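You operate a simulated robot arm through the tools that you are given. There is no shell and no other tool. Be economical: measure what you need, move in short steps, check, and stop when the job is done.

You are at the controls of a simulated two-armed robot. One attempt, no reset.

TASK
On the beige table, fold the grey cloth in half, so that its two short edges meet.

Only the result counts: the job must be done as asked and must still hold three seconds after the hand-in. Knocking over, shifting, dropping, spilling or breaking anything else fails it. Flat cloth is picked up by pressing the open fingertips on it (5 to 10 N) and closing them slowly along it; thin cloth reads only 2 to 8 mm in the jaws.

THE ROBOT
Two 7-joint arms with two-finger parallel grippers on one trunk, on a base that drives. Base frame: it is fixed to the floor where the robot stands at the start and does not move with it; the origin is under the middle of the robot, x ahead of it, y to its left, z up. Readings come in m, degrees, newtons and seconds.
The left shoulder is at the start at [0.07, 0.188, 1.115], the right one opposite. Places, roughly: beige table [0.9, 0, 0.8]. Payload 3.91 kg a hand.
Tool frame (each hand has its own): the origin (TCP) lies between the finger pads and is the grasp point; the fingertips stand 0.03 m ahead of it; z points along the fingers, y is the line along which they close. The gripper opens to 0.11 m. The fingers are 0.02 m wide and 0.01 m thick; the gripper's body (0.048 by 0.112 m) begins 0.055 m behind the TCP.
Orientation is told as [roll, pitch, yaw] about the base's x, y, z axes, in that order, counted from this pose: with the fingers straight down and closing along the base's y, the tool's x points along the base's -x, its y along +y and its z along -z.

THE INTERFACE
- The arms move only by the tool step_arm. It takes "left_steps", "right_steps" or both (then of equal length, played together; a hand with none holds still); each is a list of rows, each a list of 6 numbers: the shift along the base's x, y, z in m, then the turn, a rotation vector about the base's x, y, z in degrees. In form: [[tx, ty, tz, ax, ay, az], ...]. A call has 1 to 12 rows; each row shifts and turns the commanded pose from where the row before left it. "left_jaw" and "right_jaw" are, for a hand that has rows, the closure, from 0 (fully open) to 1 (shut), set as the call begins (left out, the last holds). Rows are played at 5 a second. More than 0.05 m and 8.6 degrees between two rows, or a gripper value outside its range, and nothing of the call is played. A pose out of reach is approached as far as the arm can. The call stops where the force on the tool passes 40 N (or 10 N more than at its start, if that is more) or the arm is blocked; 0.2 s more then pass. Each finger travels about 0.072 m/s and halts on what it meets, pressing with about 33 N; the grip force reading is that of the motor and also rises with nothing between the fingers. The clock runs only during rows and for 0.2 s after the last one: add rows that do not move to give the fingers time. It gives the time, the measured TCP pose, the force on the tool (base axes), the opening and the grip force at its end, in the units of the frame above (readings bear some noise), with the torque about the TCP (base axes, N m) and any sound that the robot's microphone picked up, and new pictures: "show" is both (left out), scene, wrist or none (wrist: the cameras of the hands that moved).
- Cameras (640 x 400 px; columns grow to the right, rows downward): "scene" is now at [0.1334, -0.0146, 1.3313]; the picture's right is [-0.17, -0.99, -0.00], its down [-0.68, 0.12, -0.72] and it looks along [0.71, -0.12, -0.69] (base axes); focal length 243 px, centre (320, 200). "left" rides on the left gripper at [0.072, -0.017, -0.103] in its tool frame; the picture's right is [0.23, 0.97, 0.00], its down [-0.76, 0.18, -0.62] and it looks along [-0.61, 0.14, 0.78] (tool axes); focal length 222 px, centre (320, 200). "right" rides on the right gripper at [0.072, 0.017, -0.103] in its tool frame; the picture's right is [-0.23, 0.97, 0.00], its down [-0.76, -0.18, -0.62] and it looks along [-0.61, -0.14, 0.78] (tool axes); focal length 222 px, centre (320, 200). There is no depth. A picture from a camera that has moved, and an enlarged one, comes with that camera's place and axes in the base frame and with its lens.
- lift_body(by): slides the trunk up (or, below 0, down) by that many m; the arms and the scene camera ride with it, the base frame stays. It gives what a move gives, with no picture.
- roll_base(legs): drives the robot by 1 to 6 legs, each [ahead, turn to the left] in m and degrees, along the robot's own axes; the way and the turn of a leg run together, so that a leg with both is an arc; at most 1.5 m and 180 degrees a leg. The arms and the cameras ride along, it lands a little off, and it stops where it bumps. It gives what a move gives, and a new picture of the scene camera.
- turn_head(pan, tilt): turns the head with the scene camera to pan (to the left, within 86 degrees either way) and tilt (down, from -29 to 69), counted from straight ahead of the robot. It gives what a move gives, and a new picture of the scene camera.
- zoom(camera, box): a new picture of the part [left, top, right, bottom] of that camera's present view, enlarged. No time passes.
- job_done(): hands the job in; it is judged then, once.

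Go step by step. Nothing tells you exact positions but the pictures and the camera data: compare them with the known pose of the tool, close in by small moves and look again before you grip or let go. The budget is 120 turns and 260 pictures, counting those below and the enlarged ones. Unless the task says otherwise, let go and move clear before handing in, and close with one line.

The tools are called as name(argument=value, ...) on one line, values as JSON. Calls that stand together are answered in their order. step_arm: Moves the arms, as the interface text tells. Its arguments: {"type":"object","properties":{"left_steps":{"type":"array","items":{"type":"array","items":{"type":"number"}}},"left_jaw":{"type":"number"},"right_steps":{"type":"array","items":{"type":"array","items":{"type":"number"}}},"right_jaw":{"type":"number"},"show":{"type":"string","enum":["both","scene","wrist","none"]}},"required":[]} The other tools are called the same way: lift_body (by) slides the trunk up or down; roll_base (legs) drives the base; turn_head (pan, tilt) turns the head that bears the scene camera; zoom (camera, box) takes an enlarged picture of a part of a camera's view; job_done () hands the job in.

At the start:

```text
clock: 0.0
left_tool_pos: [0.624, 0.104, 1.0333]
left_ee_rot: [0.0, 0.1, 0.1]
left_contact_force: [-0.2, 0.1, 0.0]
left_torque: [0.0, -0.02, -0.03]
left_opening: 0.1101
left_grasp_force: 0.0
right_tool_pos: [0.4075, -0.3439, 0.9686]
right_ee_rot: [0.0, 0.0, 0.0]
right_contact_force: [0.0, 0.0, 0.3]
right_torque: [0.01, 0.0, 0.03]
right_opening: 0.11
right_grasp_force: 0.0
trunk travel left (down, up): [-0.625, 0.315]
robot x, y, heading: [0.001, 0.001, 0.2]
head pan, tilt: [-9.7, 43.7]
```

scene: 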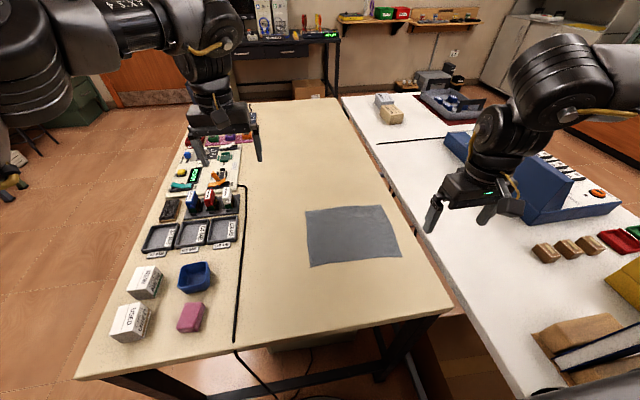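
right: 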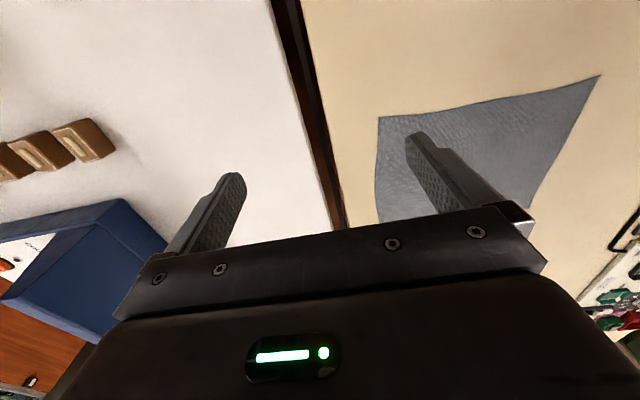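
left: 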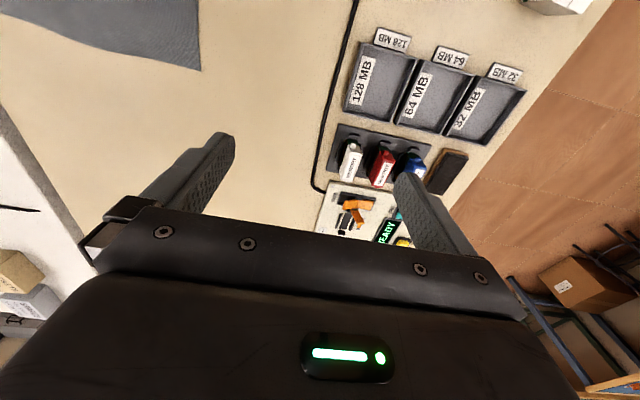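

The grey cloth lies with its long side along y, at about x 0.44–0.63 and y -0.05 to -0.29. I plan to pick up both corners of its left short edge, one per hand, and fold it over to the right. First I'll zoom in to measure it.

zoom(camera="scene", box=[270, 180, 430, 280])

step_arm(left_steps=[[0, -0.04, 0, 0, 0, 0], [0, -0.04, 0, 0, 0, 0], [0, -0.04, 0, 0, 0, 0], [-0.01, -0.04, -0.03, 0, 0, 0]], right_steps=[[0, 0.04, 0.03, 0, 0, 0], [0.01, 0.05, 0.0, 0, 0, 0], [0.01, 0.05, 0, 0, 0, 0], [0.02, 0.04, 0, 0, 0, 0]], left_jaw=0.5, right_jaw=0.5)

```text
4.00 times, centred on (350, 230) of scene
camera zoom: at [0.1334, -0.0146, 1.3313], right [-0.17, -0.99, 0.0], down [-0.68, 0.12, -0.72], along [0.71, -0.12, -0.69], focal length 970 px, centre (200, 80)
```

zoom: 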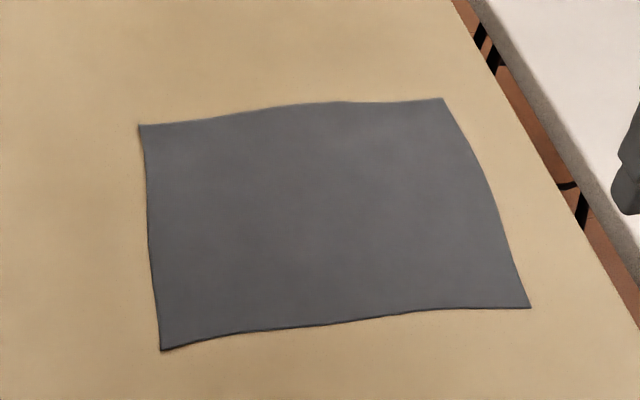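

```text
refused: row 2 steps farther than a row can; nothing moved
```

The cloth's corners come out at (0.64,-0.054), (0.63,-0.29), (0.44,-0.28) and (0.448,-0.043). The last move was refused because a step was too long, so I'll resend it with smaller ones.

step_arm(left_steps=[[0, -0.04, 0, 0, 0, 0], [0, -0.04, 0, 0, 0, 0], [0, -0.04, 0, 0, 0, 0], [0, -0.04, -0.02, 0, 0, 0], [0, -0.01, -0.04, 0, 0, 0], [0, 0, 0, 0, 0, 0]], right_steps=[[0, 0.04, 0.03, 0, 0, 0], [0.01, 0.045, 0.0, 0, 0, 0], [0.01, 0.045, 0, 0, 0, 0], [0.01, 0.045, 0, 0, 0, 0], [0.01, 0.045, 0, 0, 0, 0], [0.01, 0.045, 0, 0, 0, 0]], left_jaw=0.5, right_jaw=0.5)

```text
clock: 1.4
left_tool_pos: [0.6221, -0.0464, 0.9746]
left_ee_rot: [0.1, -0.2, -0.1]
left_contact_force: [-0.9, -0.3, -0.2]
left_torque: [0.02, 0.03, -0.01]
left_opening: 0.0551
left_grasp_force: 0.1
left hand out of reach, approached as far as the arm can: row 4, 5
right_tool_pos: [0.4409, -0.2483, 1.0251]
right_ee_rot: [-0.1, 0.1, 0.0]
right_contact_force: [-0.6, 0.2, 0.7]
right_torque: [0.01, 0.01, 0.0]
right_opening: 0.0551
right_grasp_force: 0.0
right hand out of reach, approached as far as the arm can: row 2, 3, 4, 5, 6
trunk travel left (down, up): [-0.625, 0.315]
robot x, y, heading: [-0.0015, -0.0002, 0.2]
head pan, tilt: [-9.7, 43.7]
camera scene: at [0.1322, -0.0141, 1.3315], right [-0.17, -0.99, 0.0], down [-0.68, 0.12, -0.72], along [0.71, -0.12, -0.69], focal length 243 px, centre (320, 200)
camera right: at [0.3687, -0.2309, 1.1272], right [0.23, 0.97, 0.0], down [0.76, -0.18, 0.62], along [0.61, -0.14, -0.78], focal length 222 px, centre (320, 200)
camera left: at [0.5513, -0.063, 1.0799], right [-0.23, 0.97, 0.0], down [0.76, 0.18, 0.62], along [0.61, 0.14, -0.78], focal length 222 px, centre (320, 200)
```

scene: 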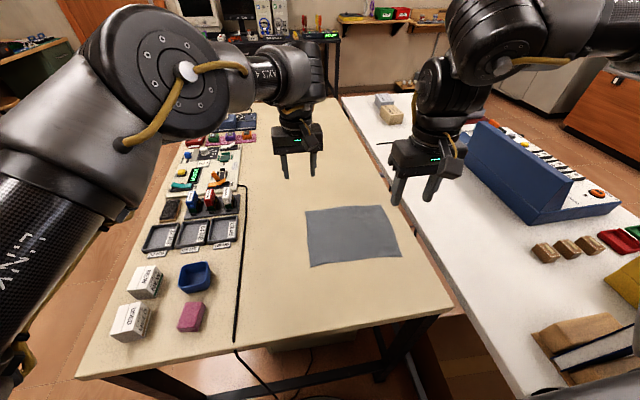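
right: 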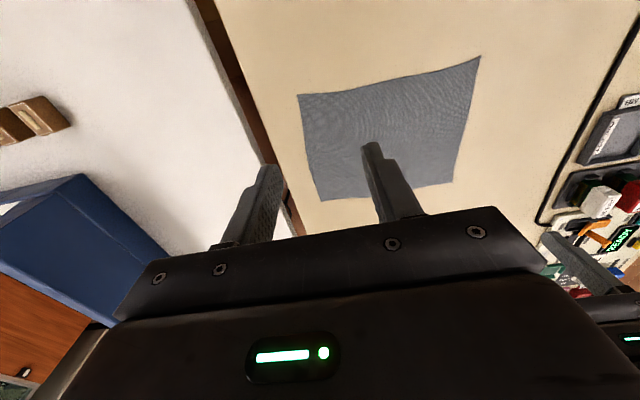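
left: 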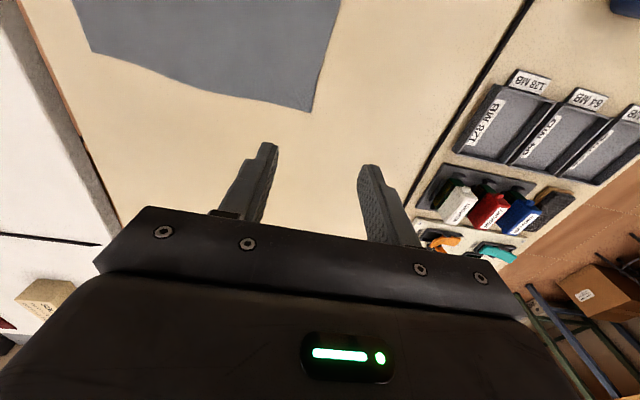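

Both hands reported reach limits, so I'll hold still for a moment to see whether that is just lag.

step_arm(right_steps=[[0, 0, 0, 0, 0, 0], [0, 0, -0.03, 0, 0, 0], [0, 0, -0.03, 0, 0, 0], [0, 0.0, 0, 0, 0, 0]], left_steps=[[0, 0, 0, 0, 0, 0], [0, -0.01, -0.02, 0, 0, 0], [0, -0.01, -0.02, 0, 0, 0], [0, 0.0, 0, 0, 0, 0]], show="scene")

```text
clock: 2.4
left_tool_pos: [0.6257, -0.0498, 0.9434]
left_ee_rot: [-0.1, -0.1, 0.1]
left_contact_force: [0.3, -0.2, 0.4]
left_torque: [0.01, -0.02, 0.01]
left_opening: 0.0552
left_grasp_force: 0.1
left hand out of reach, approached as far as the arm can: row 2, 3
right_tool_pos: [0.4434, -0.2615, 0.9726]
right_ee_rot: [0.0, 0.0, 0.0]
right_contact_force: [-0.1, 0.1, 0.5]
right_torque: [-0.01, -0.01, -0.02]
right_opening: 0.0551
right_grasp_force: 0.0
right hand out of reach, approached as far as the arm can: row 2
trunk travel left (down, up): [-0.625, 0.315]
robot x, y, heading: [0.0041, -0.0003, -0.2]
head pan, tilt: [-9.7, 43.7]
camera scene: at [0.1325, -0.014, 1.3315], right [-0.17, -0.99, 0.0], down [-0.68, 0.12, -0.72], along [0.71, -0.12, -0.69], focal length 243 px, centre (320, 200)
```

scene: 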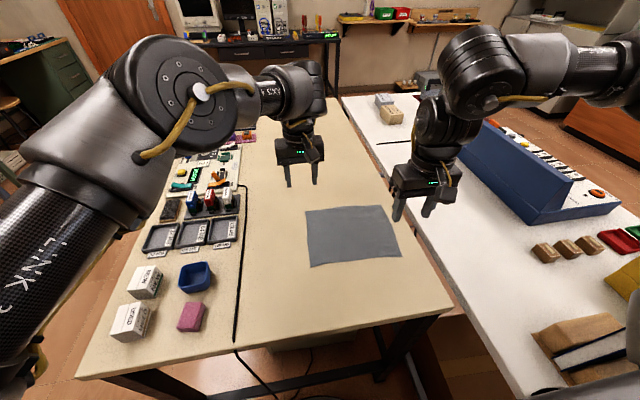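

The limits are real with the tools at this yaw. I'll turn each tool inward, which suits a reach across the body, and try again.

step_arm(right_steps=[[0, 0, 0, 0, 0, 8], [0, 0, 0, 0, 0, 8], [0, 0, 0, 0, 0, 8], [0, 0, 0, 0, 0, 8], [0, 0.04, 0, 0, 0, 0], [0, 0.04, 0, 0, 0, 0], [0, 0, 0, 0, 0, 0]], left_steps=[[0, 0, 0, 0, 0, -8], [0, 0, 0, 0, 0, -8], [0, 0, 0, 0, 0, -8], [0, 0, 0, 0, 0, -8], [0, -0.04, 0, 0, 0, 0], [0, -0.03, 0, 0, 0, 0], [0, 0, 0, 0, 0, 0]], show="scene")

```text
clock: 4.0
left_tool_pos: [0.6064, -0.0655, 0.942]
left_ee_rot: [0.0, 0.0, -32.0]
left_contact_force: [-0.5, -0.5, -0.3]
left_torque: [0.0, 0.01, 0.0]
left_opening: 0.0549
left_grasp_force: 0.1
left hand out of reach, approached as far as the arm can: row 5, 6
right_tool_pos: [0.4442, -0.1846, 0.97]
right_ee_rot: [-0.1, -0.1, 32.0]
right_contact_force: [0.7, -1.0, 0.5]
right_torque: [0.01, 0.03, -0.02]
right_opening: 0.0551
right_grasp_force: 0.0
trunk travel left (down, up): [-0.625, 0.315]
robot x, y, heading: [-0.0013, 0.0014, 0.3]
head pan, tilt: [-9.7, 43.7]
camera scene: at [0.133, -0.0161, 1.3313], right [-0.17, -0.99, 0.0], down [-0.68, 0.12, -0.72], along [0.71, -0.12, -0.69], focal length 243 px, centre (320, 200)
```

scene: 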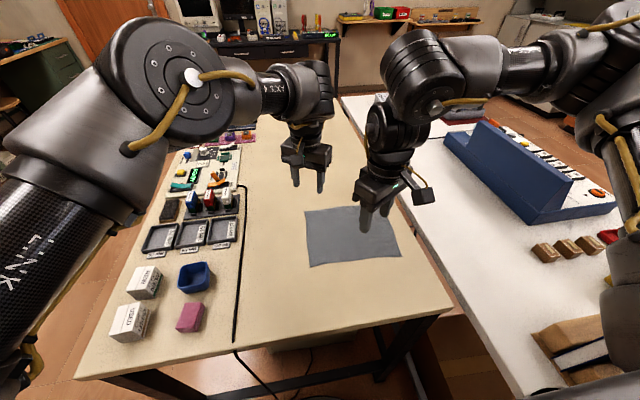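

Turning the tool helped the right hand. I'll try its range further left, with the left hand pulled aside so the two don't meet.

step_arm(right_steps=[[0, 0.03, 0, 0, 0, 4], [0, 0.03, 0, 0, 0, 4], [0, 0.03, 0, 0, 0, 4], [0, 0.03, 0, 0, 0, 4], [0, 0, 0, 0, 0, 0]], left_steps=[[0.02, 0.02, 0.0, 0, 0, 0], [0.02, 0.02, 0, 0, 0, 0], [0, 0.02, 0, 0, 0, 0], [0, 0, 0, 0, 0, 0], [0, 0, 0, 0, 0, 0]], show="scene")

```text
clock: 5.2
left_tool_pos: [0.6462, -0.0075, 0.9436]
left_ee_rot: [0.0, 0.1, -32.0]
left_contact_force: [-0.4, 0.0, -0.1]
left_torque: [-0.01, -0.02, -0.02]
left_opening: 0.055
left_grasp_force: 0.0
right_tool_pos: [0.4443, -0.0649, 0.9708]
right_ee_rot: [0.1, 0.0, 48.0]
right_contact_force: [0.4, 0.0, -0.4]
right_torque: [0.0, -0.01, 0.01]
right_opening: 0.0552
right_grasp_force: 0.0
trunk travel left (down, up): [-0.625, 0.315]
robot x, y, heading: [-0.0021, 0.0002, -0.0]
head pan, tilt: [-9.7, 43.7]
camera scene: at [0.1332, -0.0158, 1.3313], right [-0.17, -0.99, 0.0], down [-0.68, 0.12, -0.72], along [0.71, -0.12, -0.69], focal length 243 px, centre (320, 200)
```

scene: 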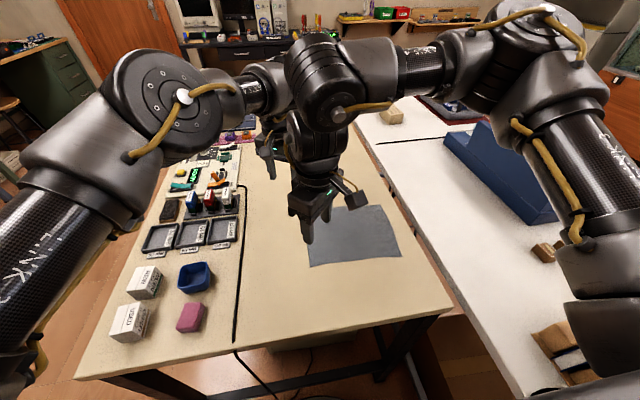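

The right hand now reaches the near-left corner. The left hand needs more room, so I'll turn the robot about 12° to the right to centre the cloth between the arms.

roll_base(legs=[[0, -13]])

```text
clock: 6.4
left_tool_pos: [0.6274, -0.1526, 0.9427]
left_ee_rot: [0.0, 0.1, -45.1]
left_contact_force: [-0.9, -0.1, 0.2]
left_torque: [0.05, -0.02, -0.01]
left_opening: 0.055
left_grasp_force: 0.0
right_tool_pos: [0.4179, -0.1631, 0.9695]
right_ee_rot: [0.1, -0.1, 34.8]
right_contact_force: [-0.2, 0.2, 0.5]
right_torque: [-0.03, 0.0, -0.01]
right_opening: 0.0551
right_grasp_force: 0.1
trunk travel left (down, up): [-0.625, 0.315]
robot x, y, heading: [-0.0015, -0.0025, -13.2]
head pan, tilt: [-9.7, 43.7]
camera scene: at [0.1268, -0.044, 1.3313], right [-0.39, -0.92, 0.0], down [-0.64, 0.27, -0.72], along [0.67, -0.28, -0.69], focal length 243 px, centre (320, 200)
```

scene: 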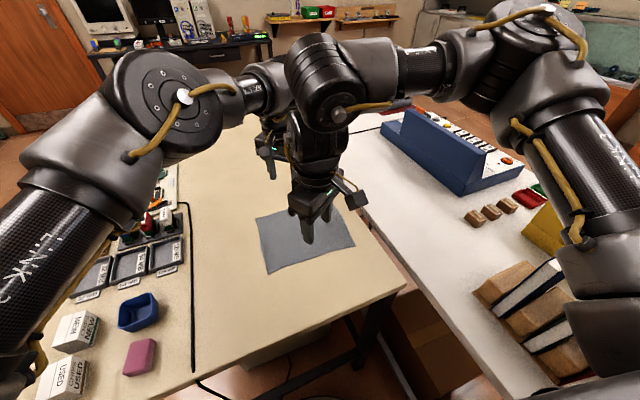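

The turn landed well. Next I'll move both hands above the corners of the left edge.

step_arm(right_steps=[[0.01, 0.025, 0, 0, 0, 3], [0.01, 0.025, 0, 0, 0, 3], [0.01, 0.025, 0, 0, 0, 3], [0.015, 0.023, 0, 0, 0, 3], [0, 0, -0.04, 0, 0, 0], [0, 0, 0, 0, 0, 0]], left_steps=[[0, 0.03, 0.0, 0, 0, 0], [0, 0.03, 0, 0, 0, 0], [0, 0.02, 0, 0, 0, 0], [0, 0, -0.01, 0, 0, 0], [0, 0, 0, 0, 0, 0], [0, 0, 0, 0, 0, 0]], left_jaw=0.64, right_jaw=0.64)

```text
clock: 7.8
left_tool_pos: [0.625, -0.0701, 0.9335]
left_ee_rot: [0.1, -0.1, -45.2]
left_contact_force: [0.0, 0.4, 0.0]
left_torque: [-0.02, -0.02, 0.03]
left_opening: 0.0393
left_grasp_force: 0.1
right_tool_pos: [0.4618, -0.0644, 0.9337]
right_ee_rot: [-0.1, 0.0, 46.9]
right_contact_force: [0.0, -0.6, 0.5]
right_torque: [0.0, -0.04, 0.0]
right_opening: 0.0393
right_grasp_force: 0.0
trunk travel left (down, up): [-0.625, 0.315]
robot x, y, heading: [0.0015, 0.0038, -13.2]
head pan, tilt: [-9.7, 43.7]
camera scene: at [0.126, -0.043, 1.3315], right [-0.39, -0.92, 0.0], down [-0.64, 0.27, -0.72], along [0.67, -0.28, -0.69], focal length 243 px, centre (320, 200)
camera right: at [0.4004, -0.1059, 1.0366], right [-0.55, 0.83, 0.0], down [0.65, 0.43, 0.62], along [0.52, 0.34, -0.78], focal length 222 px, centre (320, 200)
camera left: at [0.565, -0.0318, 1.0385], right [0.53, 0.85, 0.0], down [0.66, -0.42, 0.62], along [0.53, -0.33, -0.78], focal length 222 px, centre (320, 200)
```

scene: 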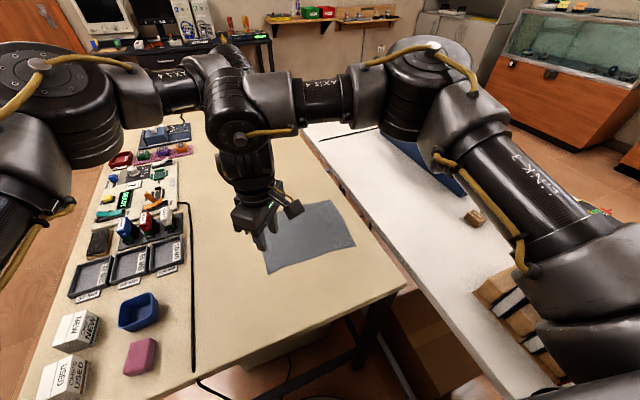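
right: 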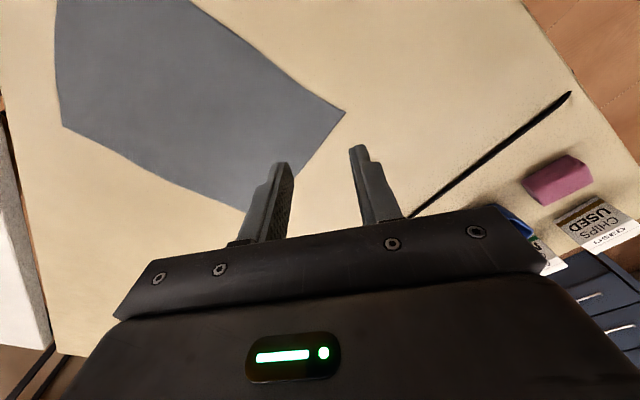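
left: 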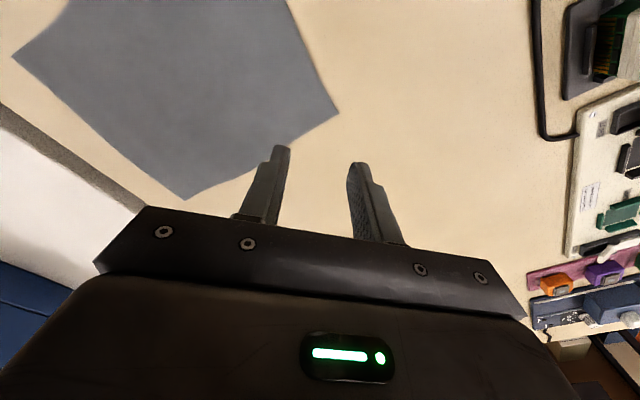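

Both wrist cameras agree with the corner estimates and with a table height of about 0.80. I'll shift both hands slightly inside the corners and lower them close to the cloth.

step_arm(right_steps=[[0.013, -0.005, -0.02, 0, 0, 0], [0, 0, -0.03, 0, 0, 0], [0, 0, -0.03, 0, 0, 0], [0, 0, -0.005, 0, 0, 0], [0, 0, 0, 0, 0, 0]], left_steps=[[-0.013, -0.0095, -0.02, 0, 0, 0], [0, 0, -0.03, 0, 0, 0], [0, 0, -0.03, 0, 0, 0], [0, 0, -0.005, 0, 0, 0], [0, 0, 0, 0, 0, 0]], show="wrist")

```text
clock: 9.0
left_tool_pos: [0.6149, -0.0834, 0.848]
left_ee_rot: [0.0, 0.0, -45.2]
left_contact_force: [0.3, -0.3, 0.6]
left_torque: [-0.03, 0.04, 0.02]
left_opening: 0.0399
left_grasp_force: 0.0
right_tool_pos: [0.4765, -0.0694, 0.8449]
right_ee_rot: [0.1, 0.1, 46.8]
right_contact_force: [-0.1, -0.9, 0.0]
right_torque: [-0.01, 0.0, 0.0]
right_opening: 0.0395
right_grasp_force: 0.1
trunk travel left (down, up): [-0.625, 0.315]
robot x, y, heading: [-0.0026, -0.0002, -13.5]
head pan, tilt: [-9.7, 43.7]
camera right: at [0.4148, -0.1109, 0.9478], right [-0.55, 0.83, 0.0], down [0.65, 0.43, 0.62], along [0.52, 0.34, -0.78], focal length 222 px, centre (320, 200)
camera left: at [0.553, -0.0429, 0.9535], right [0.53, 0.85, 0.0], down [0.66, -0.42, 0.62], along [0.53, -0.33, -0.78], focal length 222 px, centre (320, 200)
```

right: 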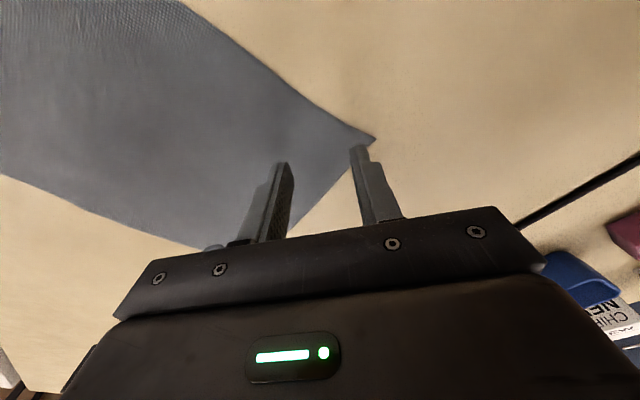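
left: 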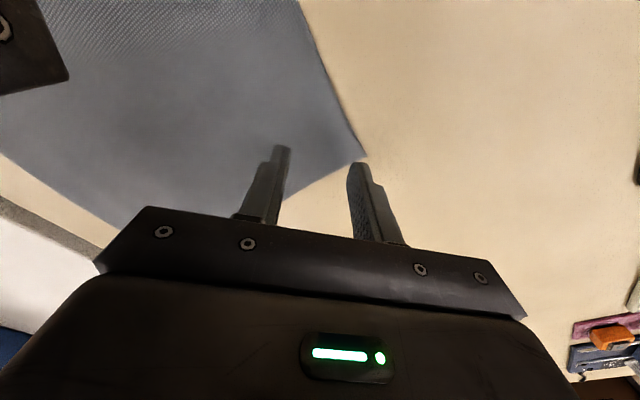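

The fingers line up just inside both corners. I'll lower them gently until they touch.

step_arm(right_steps=[[0, 0, -0.006, 0, 0, 0], [0, 0, -0.006, 0, 0, 0], [0, 0, -0.003, 0, 0, 0], [0, 0, 0, 0, 0, 0]], left_steps=[[0, 0, -0.006, 0, 0, 0], [0, 0, -0.006, 0, 0, 0], [0, 0, -0.003, 0, 0, 0], [0, 0, 0, 0, 0, 0]], show="none")

```text
clock: 10.0
left_tool_pos: [0.6122, -0.0819, 0.8337]
left_ee_rot: [0.1, 0.0, -45.3]
left_contact_force: [-0.3, -0.6, -0.2]
left_torque: [-0.01, 0.03, 0.0]
left_opening: 0.0398
left_grasp_force: 0.1
right_tool_pos: [0.477, -0.0708, 0.8311]
right_ee_rot: [-0.1, -0.1, 46.7]
right_contact_force: [1.0, -0.6, 11.8]
right_torque: [0.15, 0.22, 0.02]
right_opening: 0.039
right_grasp_force: 0.0
trunk travel left (down, up): [-0.625, 0.315]
robot x, y, heading: [-0.0023, -0.0004, -13.5]
head pan, tilt: [-9.7, 43.7]
```

step_arm(right_steps=[[0, 0, 0.0007, 0, 0, 0], [0, 0, 0, 0, 0, 0], [0, 0, 0, 0, 0, 0]], left_steps=[[0, 0, -0.0015, 0, 0, 0], [0, 0, -0.0015, 0, 0, 0], [0, 0, 0, 0, 0, 0]], show="none")

```text
clock: 10.8
left_tool_pos: [0.6141, -0.0825, 0.8313]
left_ee_rot: [0.0, -0.1, -45.2]
left_contact_force: [0.3, 0.2, 1.2]
left_torque: [0.02, -0.05, 0.03]
left_opening: 0.0398
left_grasp_force: 0.0
right_tool_pos: [0.4754, -0.0702, 0.8302]
right_ee_rot: [-0.2, 0.0, 46.8]
right_contact_force: [2.5, 0.3, 11.2]
right_torque: [0.19, 0.13, -0.06]
right_opening: 0.0389
right_grasp_force: 0.1
trunk travel left (down, up): [-0.625, 0.315]
robot x, y, heading: [-0.0015, -0.0019, -13.1]
head pan, tilt: [-9.7, 43.7]
```

The right hand is pressing a little hard and the left is only just touching, so I'll adjust both.

step_arm(right_steps=[[0, 0, 0.001, 0, 0, 0], [0, 0, 0, 0, 0, 0], [0, 0, 0, 0, 0, 0]], left_steps=[[0, 0, -0.0012, 0, 0, 0], [0, 0, 0, 0, 0, 0], [0, 0, 0, 0, 0, 0]], show="none")

```text
clock: 11.6
left_tool_pos: [0.6141, -0.0828, 0.8309]
left_ee_rot: [0.1, -0.1, -45.1]
left_contact_force: [-1.5, -0.6, 12.3]
left_torque: [0.09, -0.01, 0.02]
left_opening: 0.0394
left_grasp_force: 0.2
right_tool_pos: [0.4739, -0.0702, 0.831]
right_ee_rot: [-0.2, 0.1, 46.8]
right_contact_force: [0.4, -0.3, 0.0]
right_torque: [0.05, 0.01, -0.02]
right_opening: 0.0396
right_grasp_force: 0.0
trunk travel left (down, up): [-0.625, 0.315]
robot x, y, heading: [-0.0012, -0.0036, -13.4]
head pan, tilt: [-9.7, 43.7]
```

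step_arm(right_steps=[[0, 0, -0.0007, 0, 0, 0], [0, 0, 0, 0, 0, 0], [0, 0, 0, 0, 0, 0]], left_steps=[[0, 0, -0.0, 0, 0, 0], [0, 0, 0, 0, 0, 0], [0, 0, 0, 0, 0, 0]], left_jaw=0.72, show="wrist")

```text
clock: 12.4
left_tool_pos: [0.6134, -0.0822, 0.8314]
left_ee_rot: [0.2, -0.1, -45.3]
left_contact_force: [1.1, -0.7, 16.1]
left_torque: [0.1, -0.08, 0.01]
left_opening: 0.0297
left_grasp_force: 0.1
right_tool_pos: [0.4748, -0.0697, 0.831]
right_ee_rot: [0.0, 0.0, 46.7]
right_contact_force: [0.8, 0.3, 0.7]
right_torque: [0.02, -0.02, 0.0]
right_opening: 0.0393
right_grasp_force: 0.0
trunk travel left (down, up): [-0.625, 0.315]
robot x, y, heading: [0.0013, -0.0, -13.3]
head pan, tilt: [-9.7, 43.7]
camera right: at [0.4131, -0.1102, 0.9341], right [-0.55, 0.83, 0.0], down [0.65, 0.43, 0.62], along [0.52, 0.34, -0.78], focal length 222 px, centre (320, 200)
camera left: at [0.552, -0.043, 0.9358], right [0.53, 0.85, 0.0], down [0.66, -0.42, 0.62], along [0.53, -0.33, -0.78], focal length 222 px, centre (320, 200)
```

right: 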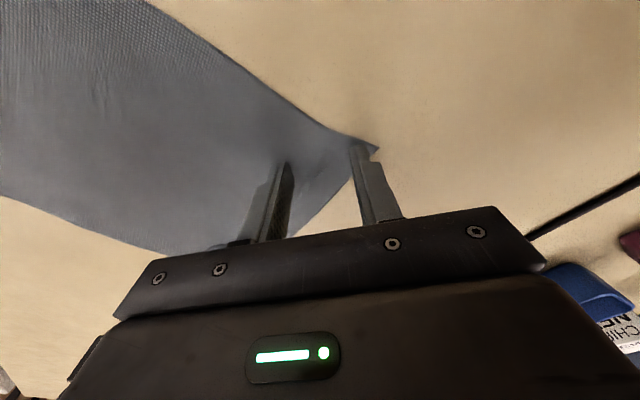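
left: 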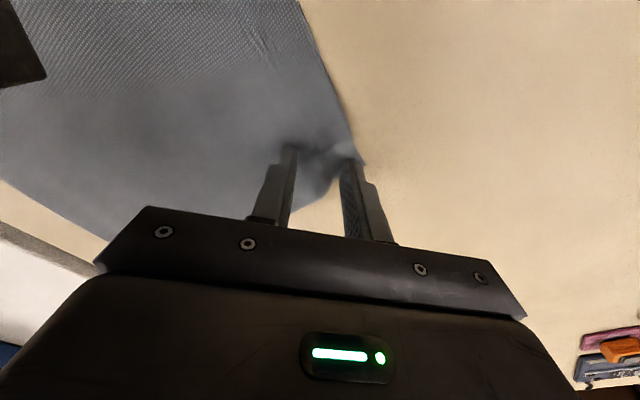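

The left corner is bunching up between the fingers, so I'll keep closing slowly and bring the right hand into contact.

step_arm(right_steps=[[0, 0, -0.0008, 0, 0, 0], [0, 0, 0, 0, 0, 0], [0, 0, 0, 0, 0, 0]], left_steps=[[0, 0, 0.0006, 0, 0, 0], [0, 0, 0, 0, 0, 0], [0, 0, 0, 0, 0, 0]], left_jaw=0.8, show="none")

step_arm(left_steps=[[0, 0, 0, 0, 0, 0], [0, 0, 0, 0, 0, 0], [0, 0, 0, 0, 0, 0]], left_jaw=0.88, show="none")

step_arm(left_steps=[[0, 0, 0, 0, 0, 0], [0, 0, 0, 0, 0, 0], [0, 0, 0, 0, 0, 0]], left_jaw=1, show="wrist")

```text
clock: 13.2
left_tool_pos: [0.6127, -0.0817, 0.8307]
left_ee_rot: [0.1, 0.0, -45.4]
left_contact_force: [-0.6, -0.8, 5.4]
left_torque: [-0.01, -0.02, 0.0]
left_opening: 0.0213
left_grasp_force: 0.1
right_tool_pos: [0.4746, -0.07, 0.832]
right_ee_rot: [0.0, -0.1, 46.8]
right_contact_force: [-0.2, 0.0, 12.5]
right_torque: [0.2, 0.22, 0.02]
right_opening: 0.0394
right_grasp_force: 0.0
trunk travel left (down, up): [-0.625, 0.315]
robot x, y, heading: [0.0011, -0.0013, -13.3]
head pan, tilt: [-9.7, 43.7]
```

```text
clock: 14.0
left_tool_pos: [0.6126, -0.082, 0.8318]
left_ee_rot: [0.1, 0.0, -45.2]
left_contact_force: [-0.2, -0.1, 0.7]
left_torque: [-0.02, 0.0, 0.01]
left_opening: 0.0132
left_grasp_force: 0.0
right_tool_pos: [0.475, -0.068, 0.8324]
right_ee_rot: [-0.1, -0.1, 46.7]
right_contact_force: [0.4, -1.1, 19.3]
right_torque: [0.24, 0.35, 0.07]
right_opening: 0.0393
right_grasp_force: 0.0
trunk travel left (down, up): [-0.625, 0.315]
robot x, y, heading: [-0.0002, -0.0033, -13.2]
head pan, tilt: [-9.7, 43.7]
```

```text
clock: 14.8
left_tool_pos: [0.6119, -0.0816, 0.8312]
left_ee_rot: [0.1, -0.2, -45.2]
left_contact_force: [-1.5, -0.3, 0.1]
left_torque: [0.02, 0.04, -0.01]
left_opening: 0.0019
left_grasp_force: 33.2
right_tool_pos: [0.4736, -0.0699, 0.8307]
right_ee_rot: [-0.1, -0.1, 46.8]
right_contact_force: [0.7, -0.8, 22.9]
right_torque: [0.31, 0.37, 0.06]
right_opening: 0.0393
right_grasp_force: 0.0
trunk travel left (down, up): [-0.625, 0.315]
robot x, y, heading: [-0.0013, -0.0016, -13.0]
head pan, tilt: [-9.7, 43.7]
camera left: at [0.5513, -0.0431, 0.9364], right [0.53, 0.85, 0.0], down [0.66, -0.42, 0.62], along [0.53, -0.33, -0.78], focal length 222 px, centre (320, 200)
```

left: 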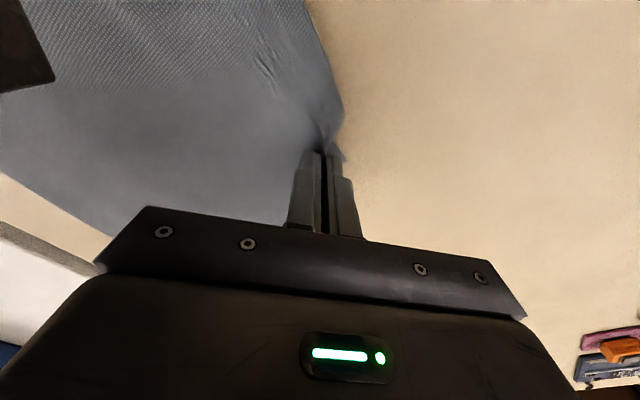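

The left jaw reads 1.9 mm, which fits a thin pinch. Now the right hand: I'll ease its pressure and close slowly.

step_arm(right_steps=[[0, 0, 0.0009, 0, 0, 0], [0, 0, 0, 0, 0, 0], [0, 0, 0, 0, 0, 0]], right_jaw=0.7, show="none")

step_arm(right_steps=[[0, 0, 0, 0, 0, 0], [0, 0, 0, 0, 0, 0]], right_jaw=0.76, show="wrist")

```text
clock: 15.6
left_tool_pos: [0.6135, -0.0826, 0.8306]
left_ee_rot: [0.1, -0.1, -45.1]
left_contact_force: [-0.6, -0.5, 1.3]
left_torque: [-0.01, 0.02, 0.01]
left_opening: 0.0022
left_grasp_force: 33.5
right_tool_pos: [0.4747, -0.0705, 0.8298]
right_ee_rot: [0.0, 0.1, 46.9]
right_contact_force: [3.7, -0.6, 16.2]
right_torque: [0.19, 0.14, -0.03]
right_opening: 0.0321
right_grasp_force: 0.1
trunk travel left (down, up): [-0.625, 0.315]
robot x, y, heading: [-0.0004, 0.0006, -13.3]
head pan, tilt: [-9.7, 43.7]
```

```text
clock: 16.2
left_tool_pos: [0.6136, -0.0835, 0.8311]
left_ee_rot: [0.1, -0.2, -45.2]
left_contact_force: [0.4, -0.5, 2.3]
left_torque: [0.03, -0.04, 0.0]
left_opening: 0.0019
left_grasp_force: 33.1
right_tool_pos: [0.4755, -0.0696, 0.8301]
right_ee_rot: [-0.1, 0.0, 46.8]
right_contact_force: [0.9, -2.0, 14.0]
right_torque: [0.12, 0.1, 0.02]
right_opening: 0.0254
right_grasp_force: 0.0
trunk travel left (down, up): [-0.625, 0.315]
robot x, y, heading: [-0.0007, -0.0005, -13.3]
head pan, tilt: [-9.7, 43.7]
camera right: at [0.4134, -0.1103, 0.9339], right [-0.55, 0.83, 0.0], down [0.65, 0.43, 0.62], along [0.52, 0.34, -0.78], focal length 222 px, centre (320, 200)
```

right: 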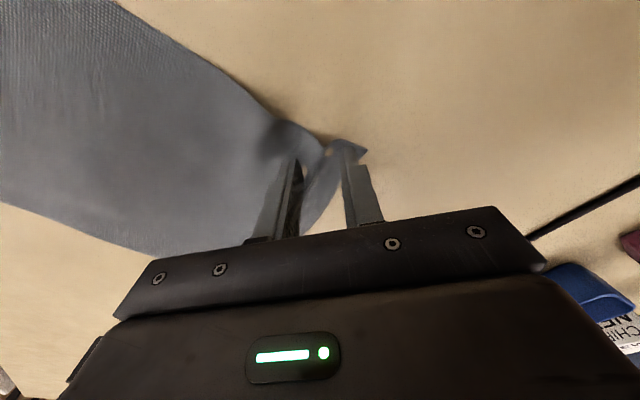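

The right corner is bunching up too, so I'll finish closing.

step_arm(right_steps=[[0, 0, 0.0003, 0, 0, 0], [0, 0, 0, 0, 0, 0]], right_jaw=0.84, show="none")

step_arm(right_steps=[[0, 0, 0, 0, 0, 0], [0, 0, 0, 0, 0, 0]], right_jaw=0.91, show="none")

step_arm(right_steps=[[0, 0, 0, 0, 0, 0], [0, 0, 0, 0, 0, 0], [0, 0, 0, 0, 0, 0]], right_jaw=1, show="none")

step_arm(right_steps=[[0, 0, 0.01, 0, 0, 0], [0, 0, 0.01, 0, 0, 0], [0, -0.005, 0.01, 0, 0, 0], [0, 0, 0, 0, 0, 0]], left_steps=[[0, 0, 0.01, 0, 0, 0], [0, 0, 0.01, 0, 0, 0], [0, -0.005, 0.01, 0, 0, 0], [0, 0, 0, 0, 0, 0]], show="both")

```text
clock: 16.8
left_tool_pos: [0.6136, -0.0827, 0.8322]
left_ee_rot: [0.0, 0.0, -45.1]
left_contact_force: [-1.9, 0.6, 6.0]
left_torque: [0.05, 0.06, -0.04]
left_opening: 0.002
left_grasp_force: 33.5
right_tool_pos: [0.4749, -0.0691, 0.8308]
right_ee_rot: [0.0, 0.0, 46.8]
right_contact_force: [0.2, 0.2, 3.8]
right_torque: [-0.01, -0.03, 0.05]
right_opening: 0.0174
right_grasp_force: 0.1
trunk travel left (down, up): [-0.625, 0.315]
robot x, y, heading: [-0.0035, 0.0025, -13.2]
head pan, tilt: [-9.7, 43.7]
```

```text
clock: 17.4
left_tool_pos: [0.6132, -0.0828, 0.83]
left_ee_rot: [-0.1, -0.2, -45.1]
left_contact_force: [-2.2, 0.9, 7.9]
left_torque: [0.03, 0.09, 0.02]
left_opening: 0.0018
left_grasp_force: 33.1
right_tool_pos: [0.4742, -0.0697, 0.8314]
right_ee_rot: [0.0, -0.1, 46.7]
right_contact_force: [1.6, 0.0, 0.7]
right_torque: [-0.04, -0.02, -0.01]
right_opening: 0.0104
right_grasp_force: 0.3
trunk travel left (down, up): [-0.625, 0.315]
robot x, y, heading: [0.0013, 0.0005, -12.9]
head pan, tilt: [-9.7, 43.7]
```

```text
clock: 18.2
left_tool_pos: [0.6136, -0.0819, 0.831]
left_ee_rot: [0.0, 0.0, -45.2]
left_contact_force: [-5.0, 1.1, 9.8]
left_torque: [0.07, 0.2, 0.03]
left_opening: 0.0019
left_grasp_force: 33.0
right_tool_pos: [0.4752, -0.0686, 0.8326]
right_ee_rot: [0.0, 0.0, 46.9]
right_contact_force: [5.2, -1.1, -0.4]
right_torque: [0.0, -0.14, -0.02]
right_opening: 0.002
right_grasp_force: 33.1
trunk travel left (down, up): [-0.625, 0.315]
robot x, y, heading: [0.0001, -0.0, -13.2]
head pan, tilt: [-9.7, 43.7]
```

```text
clock: 19.2
left_tool_pos: [0.6144, -0.0862, 0.8586]
left_ee_rot: [0.0, 0.0, -45.2]
left_contact_force: [-5.0, 0.1, -0.8]
left_torque: [-0.01, 0.19, 0.0]
left_opening: 0.002
left_grasp_force: 32.9
right_tool_pos: [0.4763, -0.0747, 0.8601]
right_ee_rot: [0.0, 0.0, 46.8]
right_contact_force: [5.5, -0.4, -0.4]
right_torque: [0.0, -0.16, -0.05]
right_opening: 0.0017
right_grasp_force: 32.9
trunk travel left (down, up): [-0.625, 0.315]
robot x, y, heading: [-0.0024, -0.0008, -13.2]
head pan, tilt: [-9.7, 43.7]
camera scene: at [0.127, -0.0435, 1.3313], right [-0.39, -0.92, 0.0], down [-0.64, 0.27, -0.72], along [0.67, -0.28, -0.69], focal length 243 px, centre (320, 200)
camera right: at [0.4137, -0.1149, 0.9633], right [-0.55, 0.83, 0.0], down [0.65, 0.43, 0.62], along [0.52, 0.34, -0.78], focal length 222 px, centre (320, 200)
camera left: at [0.5527, -0.0476, 0.9645], right [0.53, 0.85, 0.0], down [0.66, -0.42, 0.62], along [0.53, -0.33, -0.78], focal length 222 px, centre (320, 200)
```

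scene: 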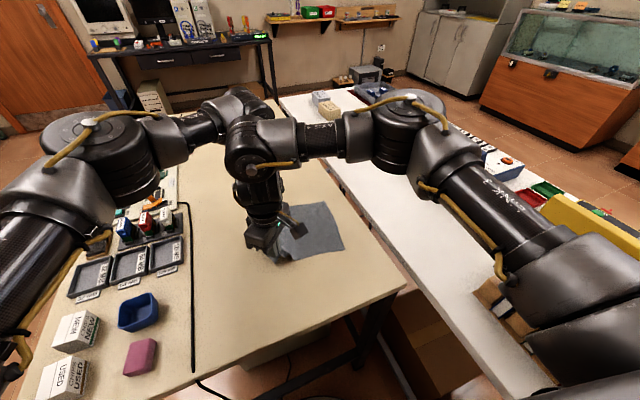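
right: 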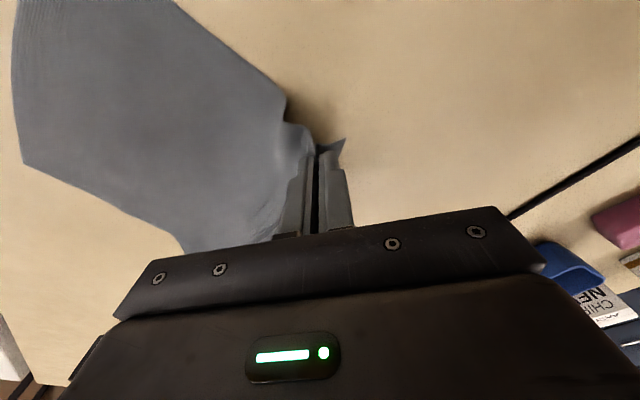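
left: 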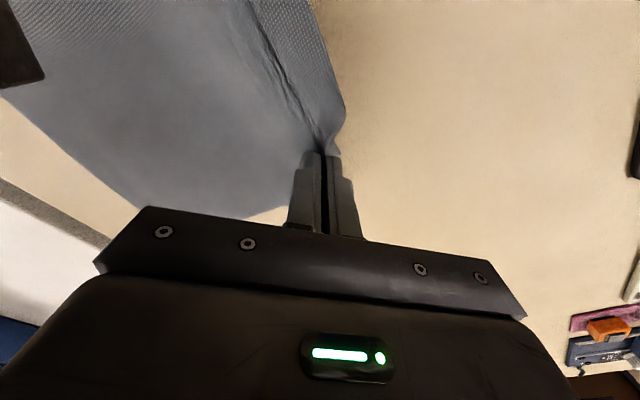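

Both corners are held, with about 5 N pulling between the hands. I'll ease that and start the arc, then use a small base turn to help carry the edge across, because the left arm's reach to the right is limited.

step_arm(right_steps=[[0.002, -0.006, 0.015, 0, 0, 0], [0.002, -0.009, 0.015, 0, 0, 0], [0, -0.014, 0.015, 0, 0, 0], [0, -0.015, 0.008, 0, 0, 0], [0, 0, 0, 0, 0, 0]], left_steps=[[-0.002, -0.006, 0.015, 0, 0, 0], [-0.002, -0.009, 0.015, 0, 0, 0], [0, -0.014, 0.015, 0, 0, 0], [0, -0.015, 0.008, 0, 0, 0], [0, 0, 0, 0, 0, 0]], show="wrist")

```text
clock: 20.4
left_tool_pos: [0.6191, -0.1224, 0.9177]
left_ee_rot: [-0.2, -0.5, -44.1]
left_contact_force: [-8.8, 0.4, -0.9]
left_torque: [-0.01, 0.24, 0.03]
left_opening: 0.002
left_grasp_force: 33.4
right_tool_pos: [0.4766, -0.1207, 0.9108]
right_ee_rot: [0.0, 0.5, 46.8]
right_contact_force: [9.5, -0.1, 0.5]
right_torque: [-0.02, -0.26, -0.02]
right_opening: 0.002
right_grasp_force: 32.7
trunk travel left (down, up): [-0.625, 0.315]
robot x, y, heading: [0.0019, -0.0033, -13.1]
head pan, tilt: [-9.7, 43.7]
camera right: at [0.4163, -0.1606, 1.0139], right [-0.56, 0.83, 0.0], down [0.65, 0.44, 0.62], along [0.51, 0.34, -0.79], focal length 222 px, centre (320, 200)
camera left: at [0.5552, -0.084, 1.0211], right [0.51, 0.86, -0.01], down [0.67, -0.4, 0.63], along [0.54, -0.33, -0.78], focal length 222 px, centre (320, 200)
```

right: 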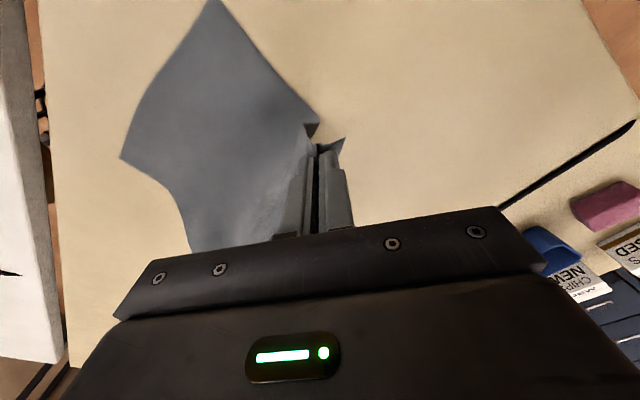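
left: 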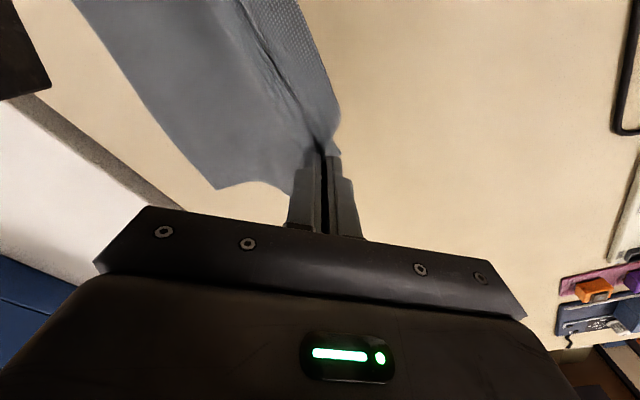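

The left hand has been pushed off its commanded place, so the wrists may be touching. I'll look at the scene.

zoom(camera="scene", box=[100, 60, 420, 260])

```text
2.00 times, centred on (260, 160) of scene
camera zoom: at [0.1273, -0.043, 1.3313], right [-0.39, -0.92, 0.0], down [-0.64, 0.27, -0.72], along [0.67, -0.28, -0.69], focal length 485 px, centre (440, 280)
```

zoom: 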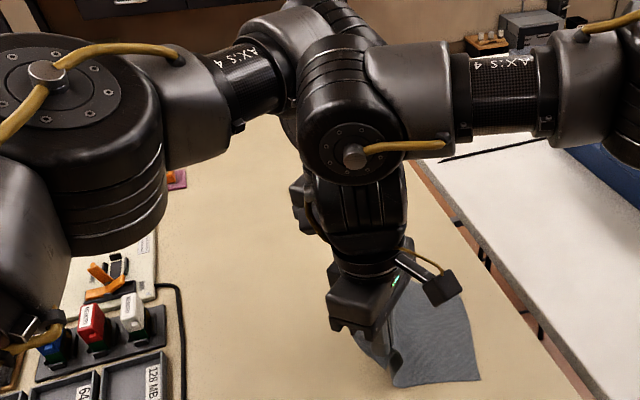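

The two wrists are touching. I'll tilt the hands away from each other so the wrists separate, and then ease the pull on the cloth.

step_arm(right_steps=[[0, 0, 0, 0, -4, 0], [0, 0, 0, 0, -4, 0], [0, 0, 0, 0, -4, 0], [0, 0, 0, 0, 0, 0]], left_steps=[[0, 0, 0, 0, 4, 0], [0, 0, 0, 0, 4, 0], [0, 0, 0, 0, 4, 0], [0, 0, 0, 0, 0, 0]], show="scene")

```text
clock: 21.4
left_tool_pos: [0.6097, -0.1306, 0.9123]
left_ee_rot: [-8.6, 8.6, -46.0]
left_contact_force: [0.2, 0.0, -0.4]
left_torque: [-0.01, 0.0, 0.02]
left_opening: 0.0018
left_grasp_force: 33.1
right_tool_pos: [0.4804, -0.1182, 0.9133]
right_ee_rot: [-8.9, -8.3, 47.5]
right_contact_force: [0.2, -0.6, 0.2]
right_torque: [0.0, -0.01, 0.0]
right_opening: 0.0017
right_grasp_force: 33.1
trunk travel left (down, up): [-0.625, 0.315]
robot x, y, heading: [0.0, -0.0004, -13.2]
head pan, tilt: [-9.7, 43.7]
camera scene: at [0.1274, -0.0446, 1.3312], right [-0.39, -0.92, 0.0], down [-0.64, 0.27, -0.72], along [0.67, -0.28, -0.69], focal length 243 px, centre (320, 200)
```

scene: 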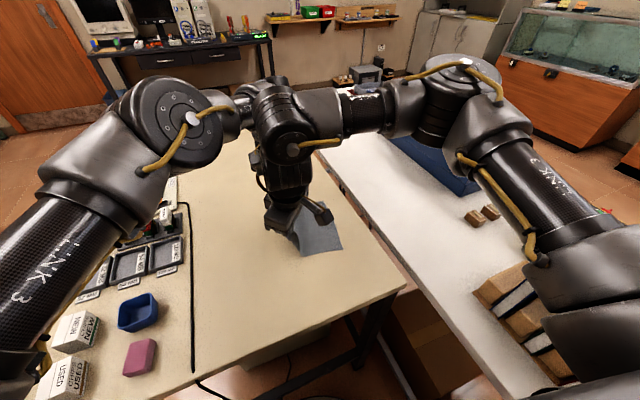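

The wrists are clear and the pull is gone. Next I'll turn the base 8° to the right, which carries the edge over the middle of the cloth.

roll_base(legs=[[0, -8]])

zoom(camera="right", box=[0, 0, 640, 400])

zoom(camera="left", box=[0, 0, 640, 400])

```text
clock: 22.4
left_tool_pos: [0.5857, -0.2147, 0.9125]
left_ee_rot: [-8.5, 8.4, -53.9]
left_contact_force: [-0.1, 0.1, 0.6]
left_torque: [0.04, -0.05, 0.01]
left_opening: 0.0017
left_grasp_force: 33.2
right_tool_pos: [0.4589, -0.1858, 0.9142]
right_ee_rot: [-8.7, -8.3, 39.3]
right_contact_force: [-0.5, -0.2, -0.3]
right_torque: [0.0, -0.01, 0.05]
right_opening: 0.0017
right_grasp_force: 32.9
trunk travel left (down, up): [-0.625, 0.315]
robot x, y, heading: [-0.0034, -0.0003, -21.4]
head pan, tilt: [-9.7, 43.7]
camera scene: at [0.1192, -0.0621, 1.3313], right [-0.51, -0.86, 0.0], down [-0.59, 0.36, -0.72], along [0.62, -0.37, -0.69], focal length 243 px, centre (320, 200)
```

scene: 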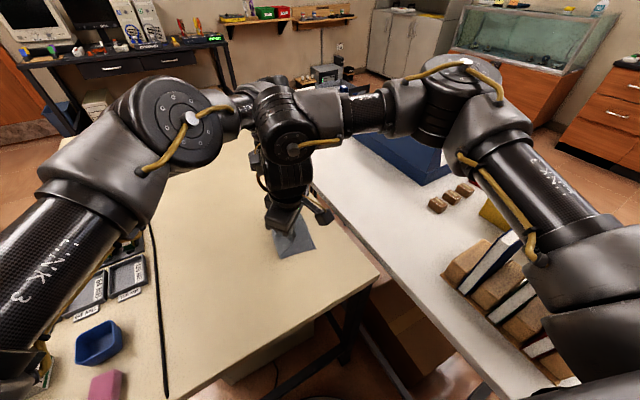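

```text
1.00 times, centred on (320, 200) of right (not enlarged: the box is as wide or as high as the picture)
camera zoom: at [0.3719, -0.2146, 1.0014], right [-0.42, 0.9, -0.12], down [0.56, 0.36, 0.75], along [0.71, 0.25, -0.66], focal length 222 px, centre (320, 200)
```

zoom: 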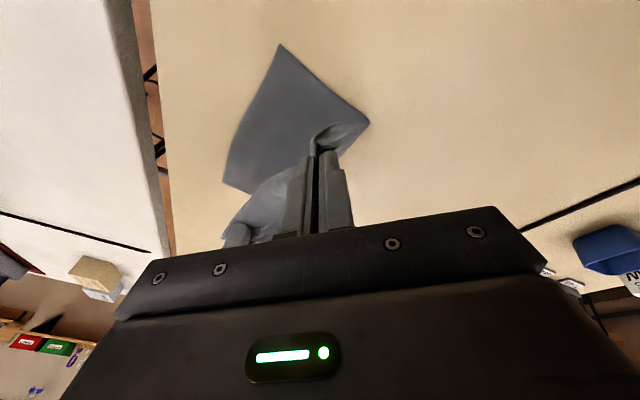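

```text
1.00 times, centred on (320, 200) of left (not enlarged: the box is as wide or as high as the picture)
camera zoom: at [0.5528, -0.1713, 1.0284], right [0.63, 0.77, -0.11], down [0.71, -0.52, 0.47], along [0.3, -0.38, -0.87], focal length 222 px, centre (320, 200)
```

zoom: 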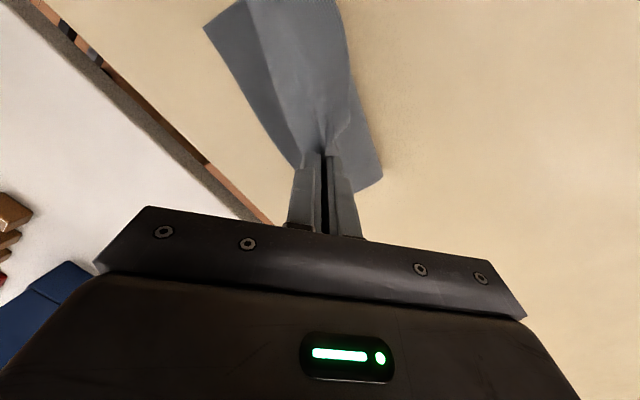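

The lower half has shifted slightly, so its right-edge corners are now at about (0.632,-0.263) and (0.44,-0.244). I'll lay the held corners onto those.

step_arm(right_steps=[[0.003, -0.01, -0.01, 0, 0, 0], [0.003, -0.01, -0.015, 0, 0, 0], [0.003, -0.008, -0.02, 0, 0, 0], [0, -0.004, -0.015, 0, 0, 0], [0, 0, -0.008, 0, 0, 0], [0, 0, 0, 0, 0, 0]], left_steps=[[0.007, -0.006, -0.01, 0, 0, 0], [0.007, -0.006, -0.015, 0, 0, 0], [0.007, -0.005, -0.02, 0, 0, 0], [0, -0.003, -0.015, 0, 0, 0], [0, 0, -0.008, 0, 0, 0], [0, 0, 0, 0, 0, 0]])

```text
clock: 23.8
left_tool_pos: [0.5753, -0.2285, 0.8463]
left_ee_rot: [-8.7, 8.4, -53.8]
left_contact_force: [-0.8, 0.5, 0.4]
left_torque: [0.04, -0.03, -0.01]
left_opening: 0.0017
left_grasp_force: 33.2
left hand out of reach, approached as far as the arm can: row 1, 2, 3, 5
right_tool_pos: [0.4682, -0.2193, 0.8451]
right_ee_rot: [-8.7, -8.1, 39.3]
right_contact_force: [-0.3, 0.6, 0.2]
right_torque: [0.04, 0.04, -0.01]
right_opening: 0.0015
right_grasp_force: 32.5
trunk travel left (down, up): [-0.625, 0.315]
robot x, y, heading: [0.0012, 0.0007, -21.3]
head pan, tilt: [-9.7, 43.7]
camera scene: at [0.1193, -0.0613, 1.3313], right [-0.51, -0.86, 0.0], down [-0.59, 0.36, -0.72], along [0.62, -0.37, -0.69], focal length 243 px, centre (320, 200)
camera right: at [0.3815, -0.2472, 0.9335], right [-0.42, 0.9, -0.12], down [0.56, 0.36, 0.75], along [0.71, 0.25, -0.66], focal length 222 px, centre (320, 200)
camera left: at [0.5425, -0.1832, 0.9614], right [0.63, 0.77, -0.11], down [0.71, -0.52, 0.47], along [0.3, -0.38, -0.87], focal length 222 px, centre (320, 200)
```

scene: 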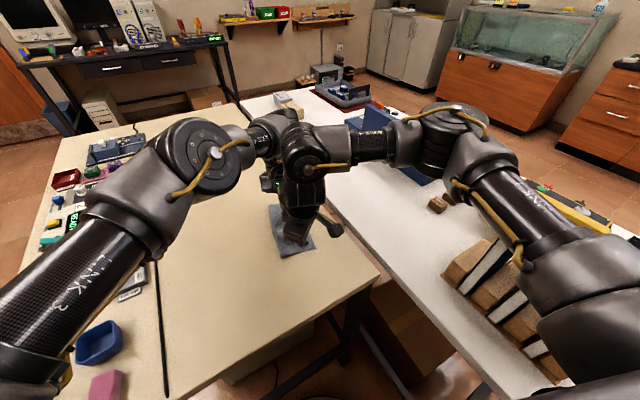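
right: 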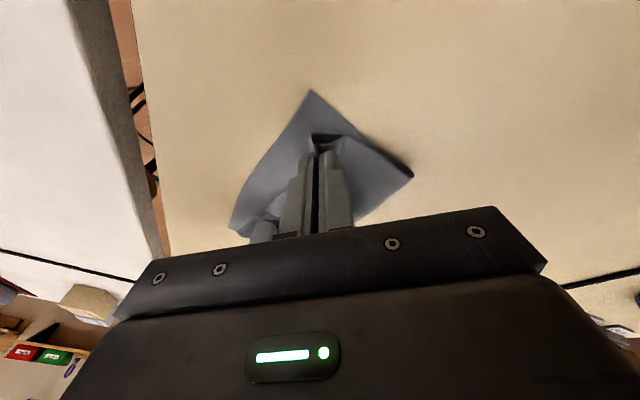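
left: 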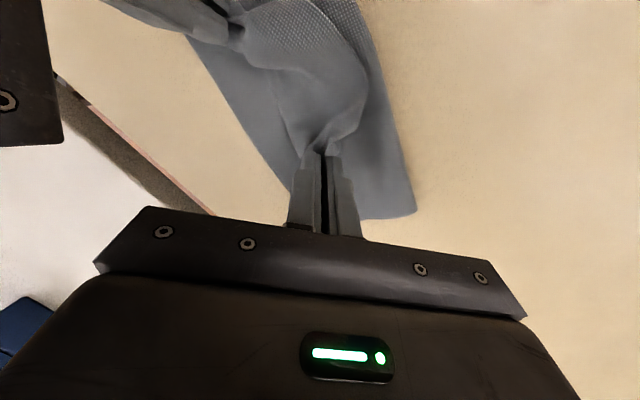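

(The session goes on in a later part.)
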